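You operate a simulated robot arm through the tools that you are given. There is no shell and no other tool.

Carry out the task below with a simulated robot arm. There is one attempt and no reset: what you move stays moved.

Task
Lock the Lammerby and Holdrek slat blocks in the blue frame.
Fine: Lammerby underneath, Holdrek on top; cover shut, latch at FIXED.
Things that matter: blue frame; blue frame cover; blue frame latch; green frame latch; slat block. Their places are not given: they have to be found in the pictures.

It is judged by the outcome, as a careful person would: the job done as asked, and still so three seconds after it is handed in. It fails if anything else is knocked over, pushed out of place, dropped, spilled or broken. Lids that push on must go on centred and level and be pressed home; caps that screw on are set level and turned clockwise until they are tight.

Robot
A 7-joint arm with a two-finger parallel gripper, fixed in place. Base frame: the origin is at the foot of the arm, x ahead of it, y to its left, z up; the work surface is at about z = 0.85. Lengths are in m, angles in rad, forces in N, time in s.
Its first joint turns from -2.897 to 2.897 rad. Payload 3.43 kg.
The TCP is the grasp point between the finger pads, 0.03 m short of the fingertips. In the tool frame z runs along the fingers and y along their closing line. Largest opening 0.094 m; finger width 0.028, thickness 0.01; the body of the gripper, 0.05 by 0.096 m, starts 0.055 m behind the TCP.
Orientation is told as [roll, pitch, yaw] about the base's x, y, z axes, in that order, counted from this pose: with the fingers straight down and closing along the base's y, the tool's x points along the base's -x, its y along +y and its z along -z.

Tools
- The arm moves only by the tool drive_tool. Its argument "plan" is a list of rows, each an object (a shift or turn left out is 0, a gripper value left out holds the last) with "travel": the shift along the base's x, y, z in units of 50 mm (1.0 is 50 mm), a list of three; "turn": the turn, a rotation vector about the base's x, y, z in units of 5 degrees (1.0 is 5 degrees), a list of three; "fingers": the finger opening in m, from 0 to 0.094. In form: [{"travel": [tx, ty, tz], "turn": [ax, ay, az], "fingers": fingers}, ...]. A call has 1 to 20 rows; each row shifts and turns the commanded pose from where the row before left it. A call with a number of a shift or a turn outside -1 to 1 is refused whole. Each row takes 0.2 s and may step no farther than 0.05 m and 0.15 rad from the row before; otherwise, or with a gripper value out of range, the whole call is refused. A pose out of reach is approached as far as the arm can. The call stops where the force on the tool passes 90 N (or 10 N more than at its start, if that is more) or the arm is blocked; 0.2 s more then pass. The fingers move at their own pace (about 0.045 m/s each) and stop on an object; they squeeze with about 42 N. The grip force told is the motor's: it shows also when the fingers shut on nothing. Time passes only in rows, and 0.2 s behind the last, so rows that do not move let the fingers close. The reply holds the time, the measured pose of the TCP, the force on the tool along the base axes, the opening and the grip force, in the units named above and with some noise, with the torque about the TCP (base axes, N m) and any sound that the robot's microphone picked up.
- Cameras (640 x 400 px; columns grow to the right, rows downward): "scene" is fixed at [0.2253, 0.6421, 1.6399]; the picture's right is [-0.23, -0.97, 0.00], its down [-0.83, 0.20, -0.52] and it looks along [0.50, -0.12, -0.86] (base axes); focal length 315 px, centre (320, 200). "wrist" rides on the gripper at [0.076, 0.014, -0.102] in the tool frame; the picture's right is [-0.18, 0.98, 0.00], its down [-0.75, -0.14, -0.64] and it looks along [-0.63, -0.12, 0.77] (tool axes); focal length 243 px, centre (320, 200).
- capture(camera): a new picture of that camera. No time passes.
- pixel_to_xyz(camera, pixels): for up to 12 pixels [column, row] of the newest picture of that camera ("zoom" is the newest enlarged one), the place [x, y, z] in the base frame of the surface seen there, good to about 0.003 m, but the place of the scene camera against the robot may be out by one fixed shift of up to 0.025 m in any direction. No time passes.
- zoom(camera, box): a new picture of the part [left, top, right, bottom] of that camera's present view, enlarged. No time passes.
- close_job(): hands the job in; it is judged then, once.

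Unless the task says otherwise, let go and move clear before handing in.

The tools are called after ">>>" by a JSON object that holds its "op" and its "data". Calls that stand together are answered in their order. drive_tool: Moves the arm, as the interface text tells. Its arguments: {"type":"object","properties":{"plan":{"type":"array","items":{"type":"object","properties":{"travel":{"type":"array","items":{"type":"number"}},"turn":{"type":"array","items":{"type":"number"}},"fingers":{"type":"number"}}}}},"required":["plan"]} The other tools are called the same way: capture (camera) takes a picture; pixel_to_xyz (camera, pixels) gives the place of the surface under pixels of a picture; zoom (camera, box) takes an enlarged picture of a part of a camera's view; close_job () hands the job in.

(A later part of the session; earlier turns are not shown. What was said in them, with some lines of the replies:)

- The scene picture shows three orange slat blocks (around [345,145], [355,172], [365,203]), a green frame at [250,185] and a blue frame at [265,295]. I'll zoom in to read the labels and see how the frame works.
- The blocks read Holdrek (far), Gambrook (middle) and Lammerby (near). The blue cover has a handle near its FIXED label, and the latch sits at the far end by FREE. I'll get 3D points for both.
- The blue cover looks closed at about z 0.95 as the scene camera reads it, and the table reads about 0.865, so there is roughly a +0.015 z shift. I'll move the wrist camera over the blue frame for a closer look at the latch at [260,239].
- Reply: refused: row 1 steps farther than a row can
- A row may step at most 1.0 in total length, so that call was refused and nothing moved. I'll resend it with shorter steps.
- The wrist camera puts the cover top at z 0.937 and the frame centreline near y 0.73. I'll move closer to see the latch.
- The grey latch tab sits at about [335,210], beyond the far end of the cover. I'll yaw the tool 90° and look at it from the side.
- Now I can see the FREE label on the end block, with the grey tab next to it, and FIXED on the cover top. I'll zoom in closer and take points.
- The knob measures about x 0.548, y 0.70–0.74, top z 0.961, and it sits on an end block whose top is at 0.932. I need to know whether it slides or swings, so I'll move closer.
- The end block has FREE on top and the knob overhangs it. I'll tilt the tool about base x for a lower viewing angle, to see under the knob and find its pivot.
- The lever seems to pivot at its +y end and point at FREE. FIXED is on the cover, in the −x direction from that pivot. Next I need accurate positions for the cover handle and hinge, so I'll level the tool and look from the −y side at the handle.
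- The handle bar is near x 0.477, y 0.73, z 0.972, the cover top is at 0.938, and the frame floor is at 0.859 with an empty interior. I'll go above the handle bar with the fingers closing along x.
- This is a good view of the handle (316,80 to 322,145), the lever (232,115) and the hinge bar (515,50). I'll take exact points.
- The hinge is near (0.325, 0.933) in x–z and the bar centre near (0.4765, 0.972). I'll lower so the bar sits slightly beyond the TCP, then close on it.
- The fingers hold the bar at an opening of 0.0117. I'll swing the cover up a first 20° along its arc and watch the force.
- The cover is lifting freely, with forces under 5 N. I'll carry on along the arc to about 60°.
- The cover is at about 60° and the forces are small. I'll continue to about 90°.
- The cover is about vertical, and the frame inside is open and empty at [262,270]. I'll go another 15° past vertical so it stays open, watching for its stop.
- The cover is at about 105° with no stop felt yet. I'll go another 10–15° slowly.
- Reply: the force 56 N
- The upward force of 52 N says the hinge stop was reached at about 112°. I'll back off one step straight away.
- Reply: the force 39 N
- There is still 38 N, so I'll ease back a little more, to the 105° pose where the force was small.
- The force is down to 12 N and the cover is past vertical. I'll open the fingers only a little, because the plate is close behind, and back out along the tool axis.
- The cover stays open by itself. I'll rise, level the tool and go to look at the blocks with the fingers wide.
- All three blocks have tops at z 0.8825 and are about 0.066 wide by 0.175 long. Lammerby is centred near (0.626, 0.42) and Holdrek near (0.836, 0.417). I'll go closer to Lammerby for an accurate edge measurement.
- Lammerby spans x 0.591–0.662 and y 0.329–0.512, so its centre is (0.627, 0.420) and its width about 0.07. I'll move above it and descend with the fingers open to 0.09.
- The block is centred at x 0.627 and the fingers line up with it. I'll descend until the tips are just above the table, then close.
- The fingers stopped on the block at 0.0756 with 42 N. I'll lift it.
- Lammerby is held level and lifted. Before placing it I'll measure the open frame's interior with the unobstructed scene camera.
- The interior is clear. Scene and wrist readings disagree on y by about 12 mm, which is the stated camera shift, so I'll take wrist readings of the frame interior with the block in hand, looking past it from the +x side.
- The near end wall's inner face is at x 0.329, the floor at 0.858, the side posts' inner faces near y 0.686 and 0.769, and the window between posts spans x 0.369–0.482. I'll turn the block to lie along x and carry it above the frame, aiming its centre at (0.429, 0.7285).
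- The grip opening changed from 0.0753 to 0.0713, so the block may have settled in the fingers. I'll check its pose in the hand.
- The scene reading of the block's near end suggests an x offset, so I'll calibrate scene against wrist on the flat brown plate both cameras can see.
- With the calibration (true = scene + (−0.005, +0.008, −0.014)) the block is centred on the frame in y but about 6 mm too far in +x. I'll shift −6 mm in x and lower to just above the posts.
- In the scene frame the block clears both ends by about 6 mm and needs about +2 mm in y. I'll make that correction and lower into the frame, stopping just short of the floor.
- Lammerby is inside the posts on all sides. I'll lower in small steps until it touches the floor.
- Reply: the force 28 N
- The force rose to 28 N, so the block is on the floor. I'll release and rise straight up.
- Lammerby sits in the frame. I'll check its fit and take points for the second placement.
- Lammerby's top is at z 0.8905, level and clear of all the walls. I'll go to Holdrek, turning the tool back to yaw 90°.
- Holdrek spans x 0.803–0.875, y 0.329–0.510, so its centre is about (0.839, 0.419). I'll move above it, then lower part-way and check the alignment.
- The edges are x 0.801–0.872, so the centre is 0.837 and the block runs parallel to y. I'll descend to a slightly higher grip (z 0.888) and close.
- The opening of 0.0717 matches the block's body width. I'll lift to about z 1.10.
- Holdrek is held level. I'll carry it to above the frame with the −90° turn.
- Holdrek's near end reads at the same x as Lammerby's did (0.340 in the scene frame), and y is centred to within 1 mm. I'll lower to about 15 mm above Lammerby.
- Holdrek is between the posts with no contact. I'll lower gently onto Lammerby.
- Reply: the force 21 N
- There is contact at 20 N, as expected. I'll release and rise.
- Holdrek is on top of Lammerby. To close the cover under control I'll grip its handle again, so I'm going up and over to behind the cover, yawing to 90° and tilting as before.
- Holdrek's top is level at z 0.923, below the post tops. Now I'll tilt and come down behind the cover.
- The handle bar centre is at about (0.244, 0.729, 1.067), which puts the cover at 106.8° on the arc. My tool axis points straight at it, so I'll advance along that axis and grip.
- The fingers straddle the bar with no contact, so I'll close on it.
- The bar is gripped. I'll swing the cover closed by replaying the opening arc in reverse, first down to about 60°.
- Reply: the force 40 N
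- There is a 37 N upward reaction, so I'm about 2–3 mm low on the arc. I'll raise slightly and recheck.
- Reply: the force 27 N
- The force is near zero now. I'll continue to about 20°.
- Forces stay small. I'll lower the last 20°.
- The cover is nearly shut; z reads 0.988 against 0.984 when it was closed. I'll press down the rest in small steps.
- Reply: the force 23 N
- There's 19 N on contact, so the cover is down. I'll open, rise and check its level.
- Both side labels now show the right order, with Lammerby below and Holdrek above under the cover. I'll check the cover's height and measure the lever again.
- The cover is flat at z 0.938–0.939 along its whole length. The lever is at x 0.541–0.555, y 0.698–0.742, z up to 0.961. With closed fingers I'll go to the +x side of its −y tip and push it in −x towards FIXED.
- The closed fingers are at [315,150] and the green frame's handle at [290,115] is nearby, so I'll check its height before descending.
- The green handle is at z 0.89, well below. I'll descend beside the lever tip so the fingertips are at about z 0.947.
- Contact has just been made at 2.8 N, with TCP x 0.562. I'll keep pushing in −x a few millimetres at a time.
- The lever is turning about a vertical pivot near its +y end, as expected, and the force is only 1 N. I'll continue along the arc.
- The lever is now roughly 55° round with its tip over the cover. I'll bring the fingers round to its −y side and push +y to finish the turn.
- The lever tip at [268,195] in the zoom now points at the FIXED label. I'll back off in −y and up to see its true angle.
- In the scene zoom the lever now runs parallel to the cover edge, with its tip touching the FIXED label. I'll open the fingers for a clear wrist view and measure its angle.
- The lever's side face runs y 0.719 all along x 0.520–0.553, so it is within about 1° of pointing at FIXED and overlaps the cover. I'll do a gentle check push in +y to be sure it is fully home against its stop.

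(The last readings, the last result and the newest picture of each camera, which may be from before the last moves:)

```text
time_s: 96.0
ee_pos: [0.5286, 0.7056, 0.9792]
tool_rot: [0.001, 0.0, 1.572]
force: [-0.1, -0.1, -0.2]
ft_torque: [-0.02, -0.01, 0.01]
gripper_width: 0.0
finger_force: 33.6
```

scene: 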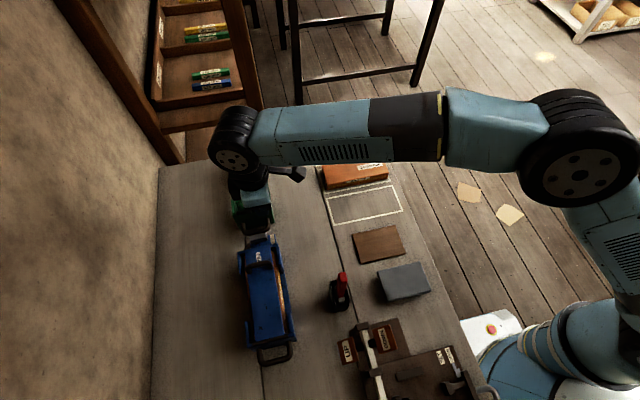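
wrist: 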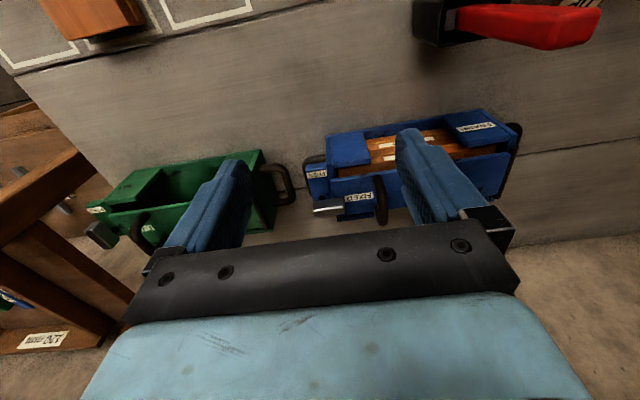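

>>> {"op": "drive_tool", "data": {"plan": [{"travel": [0, 0.02, 0]}, {"travel": [0, 0, 0]}]}}

>>> {"op": "drive_tool", "data": {"plan": [{"travel": [0, 0.02, 0]}, {"travel": [0, 0, 0]}]}}

```text
time_s: 96.6
ee_pos: [0.5284, 0.7057, 0.9784]
tool_rot: [0.0, 0.001, 1.57]
force: [0.4, 0.2, -0.1]
ft_torque: [0.01, -0.04, 0.03]
gripper_width: 0.0
finger_force: 32.8
```

```text
time_s: 97.2
ee_pos: [0.5285, 0.7073, 0.9768]
tool_rot: [0.002, 0.0, 1.571]
force: [-0.2, 0.3, 0.5]
ft_torque: [-0.01, 0.02, 0.03]
gripper_width: 0.0
finger_force: 33.0
```

>>> {"op": "zoom", "data": {"camera": "scene", "box": [225, 220, 305, 280]}}

>>> {"op": "drive_tool", "data": {"plan": [{"travel": [0, 0.015, 0]}, {"travel": [0, 0, 0]}]}}

```text
6.67 times, centred on (265, 250) of scene
```

zoom: 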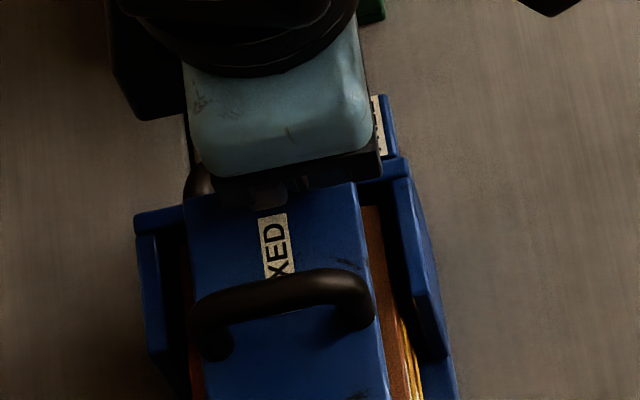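

```text
time_s: 97.8
ee_pos: [0.5293, 0.7075, 0.9786]
tool_rot: [0.0, 0.0, 1.571]
force: [-1.2, -4.0, 1.0]
ft_torque: [-0.04, 0.06, 0.06]
gripper_width: 0.0002
finger_force: 33.5
```

There is a −4 N reaction in y, which looks like the stop. One more half-millimetre will confirm it.

>>> {"op": "drive_tool", "data": {"plan": [{"travel": [0, 0.012, 0]}, {"travel": [0, 0, 0]}]}}

```text
time_s: 98.4
ee_pos: [0.5293, 0.7067, 0.9788]
tool_rot: [0.0, -0.001, 1.569]
force: [1.0, -6.5, 2.2]
ft_torque: [-0.15, -0.02, -0.04]
gripper_width: 0.0
finger_force: 32.9
```

The force climbs to −6.5 N with no further movement, so the lever is hard against its FIXED stop. I'll back off and look at the final state.

>>> {"op": "drive_tool", "data": {"plan": [{"travel": [0, -0.3, 0]}, {"travel": [0, -0.5, 0.5]}, {"travel": [0, -0.6, 0.7]}, {"travel": [0, -0.6, 0.7]}, {"travel": [0, 0, 0], "fingers": 0.09}, {"travel": [0, 0, 0]}, {"travel": [0, 0, 0]}, {"travel": [0, 0, 0]}]}}

>>> {"op": "capture", "data": {"camera": "wrist"}}

>>> {"op": "zoom", "data": {"camera": "wrist", "box": [280, 130, 400, 220]}}

>>> {"op": "capture", "data": {"camera": "scene"}}

>>> {"op": "zoom", "data": {"camera": "scene", "box": [210, 120, 310, 370]}}

```text
time_s: 100.2
ee_pos: [0.5265, 0.6073, 1.073]
tool_rot: [0.001, 0.0, 1.568]
force: [-0.9, 0.4, 1.0]
ft_torque: [-0.01, 0.02, 0.04]
gripper_width: 0.0863
finger_force: 0.1
```

```text
taken
```

wrist: 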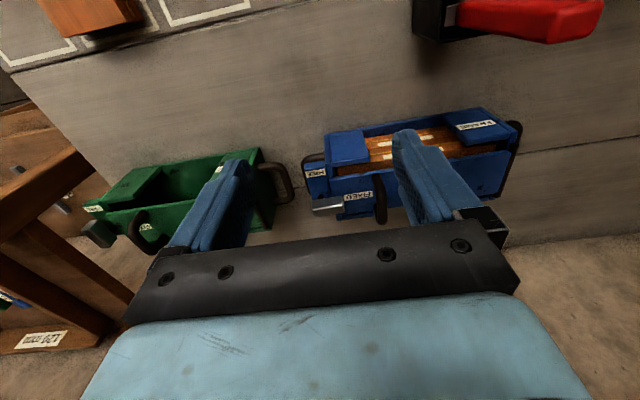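

```text
4.44 times, centred on (340, 175) of wrist
```

zoom: 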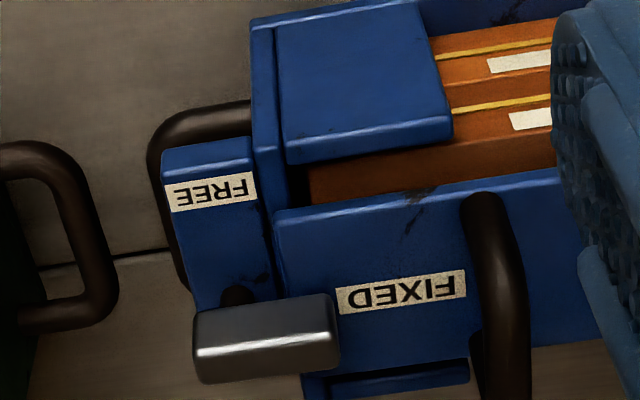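

```text
taken
```

scene: 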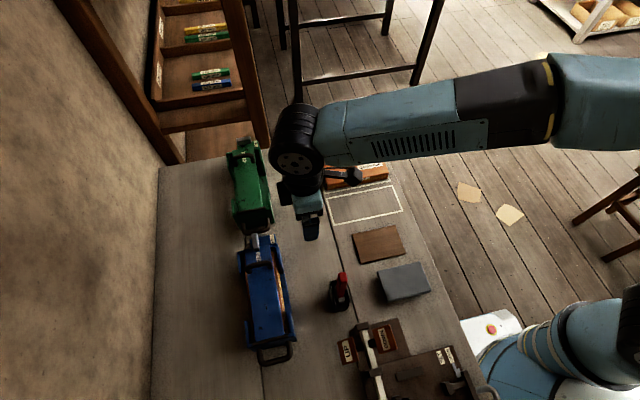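

```text
1.60 times, centred on (260, 245) of scene
```

zoom: 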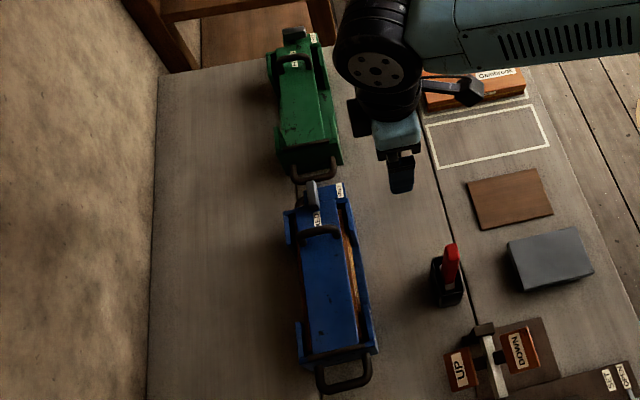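

The lever points straight at FIXED over the shut cover. Lammerby is below Holdrek, and everything else is where it was. I'll move the arm clear and upward, then hand in.

>>> {"op": "drive_tool", "data": {"plan": [{"travel": [0, -0.6, 0.7]}, {"travel": [0, -0.6, 0.7]}, {"travel": [0, -0.6, 0.7]}, {"travel": [0, -0.6, 0.5]}, {"travel": [0, 0, 0]}]}}

>>> {"op": "zoom", "data": {"camera": "scene", "box": [225, 220, 305, 370]}}

```text
time_s: 101.4
ee_pos: [0.5286, 0.4866, 1.2058]
tool_rot: [0.0, 0.001, 1.571]
force: [0.4, 0.3, -0.2]
ft_torque: [-0.05, -0.01, 0.0]
gripper_width: 0.0903
finger_force: 0.0
```

```text
2.67 times, centred on (265, 295) of scene
```

zoom: 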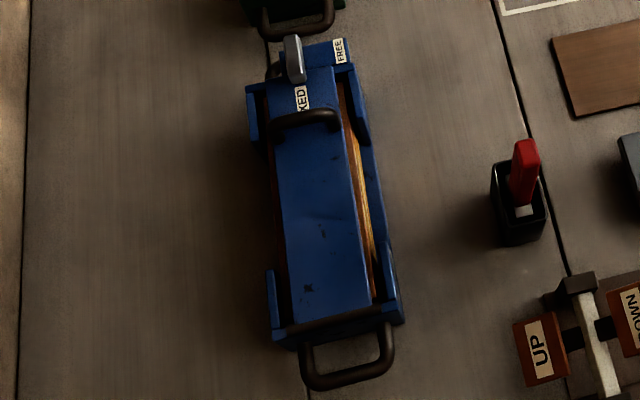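

The arm is clear, the cover is shut and the latch is at FIXED, so I'm handing in.

>>> {"op": "close_job", "data": {}}

```text
The job is handed in.
```

The Lammerby and Holdrek slat blocks are locked in the blue frame, and the job is handed in.

- **Blocks:** Lammerby is underneath and Holdrek is on top, both level and clear of the frame walls.
- **Cover:** It is shut and sits flat along its whole length.
- **Latch:** It is turned to FIXED and pushed up against its stop, overlapping the end of the cover.
- **Surroundings:** I never touched the green frame or the Gambrook block, and the final pictures show nothing else moved.

While opening the cover I pushed it against its hinge stop, and the arm read about 53 N before I backed off. The frame showed no lasting shift afterwards. The arm had let go and moved clear before I handed in.
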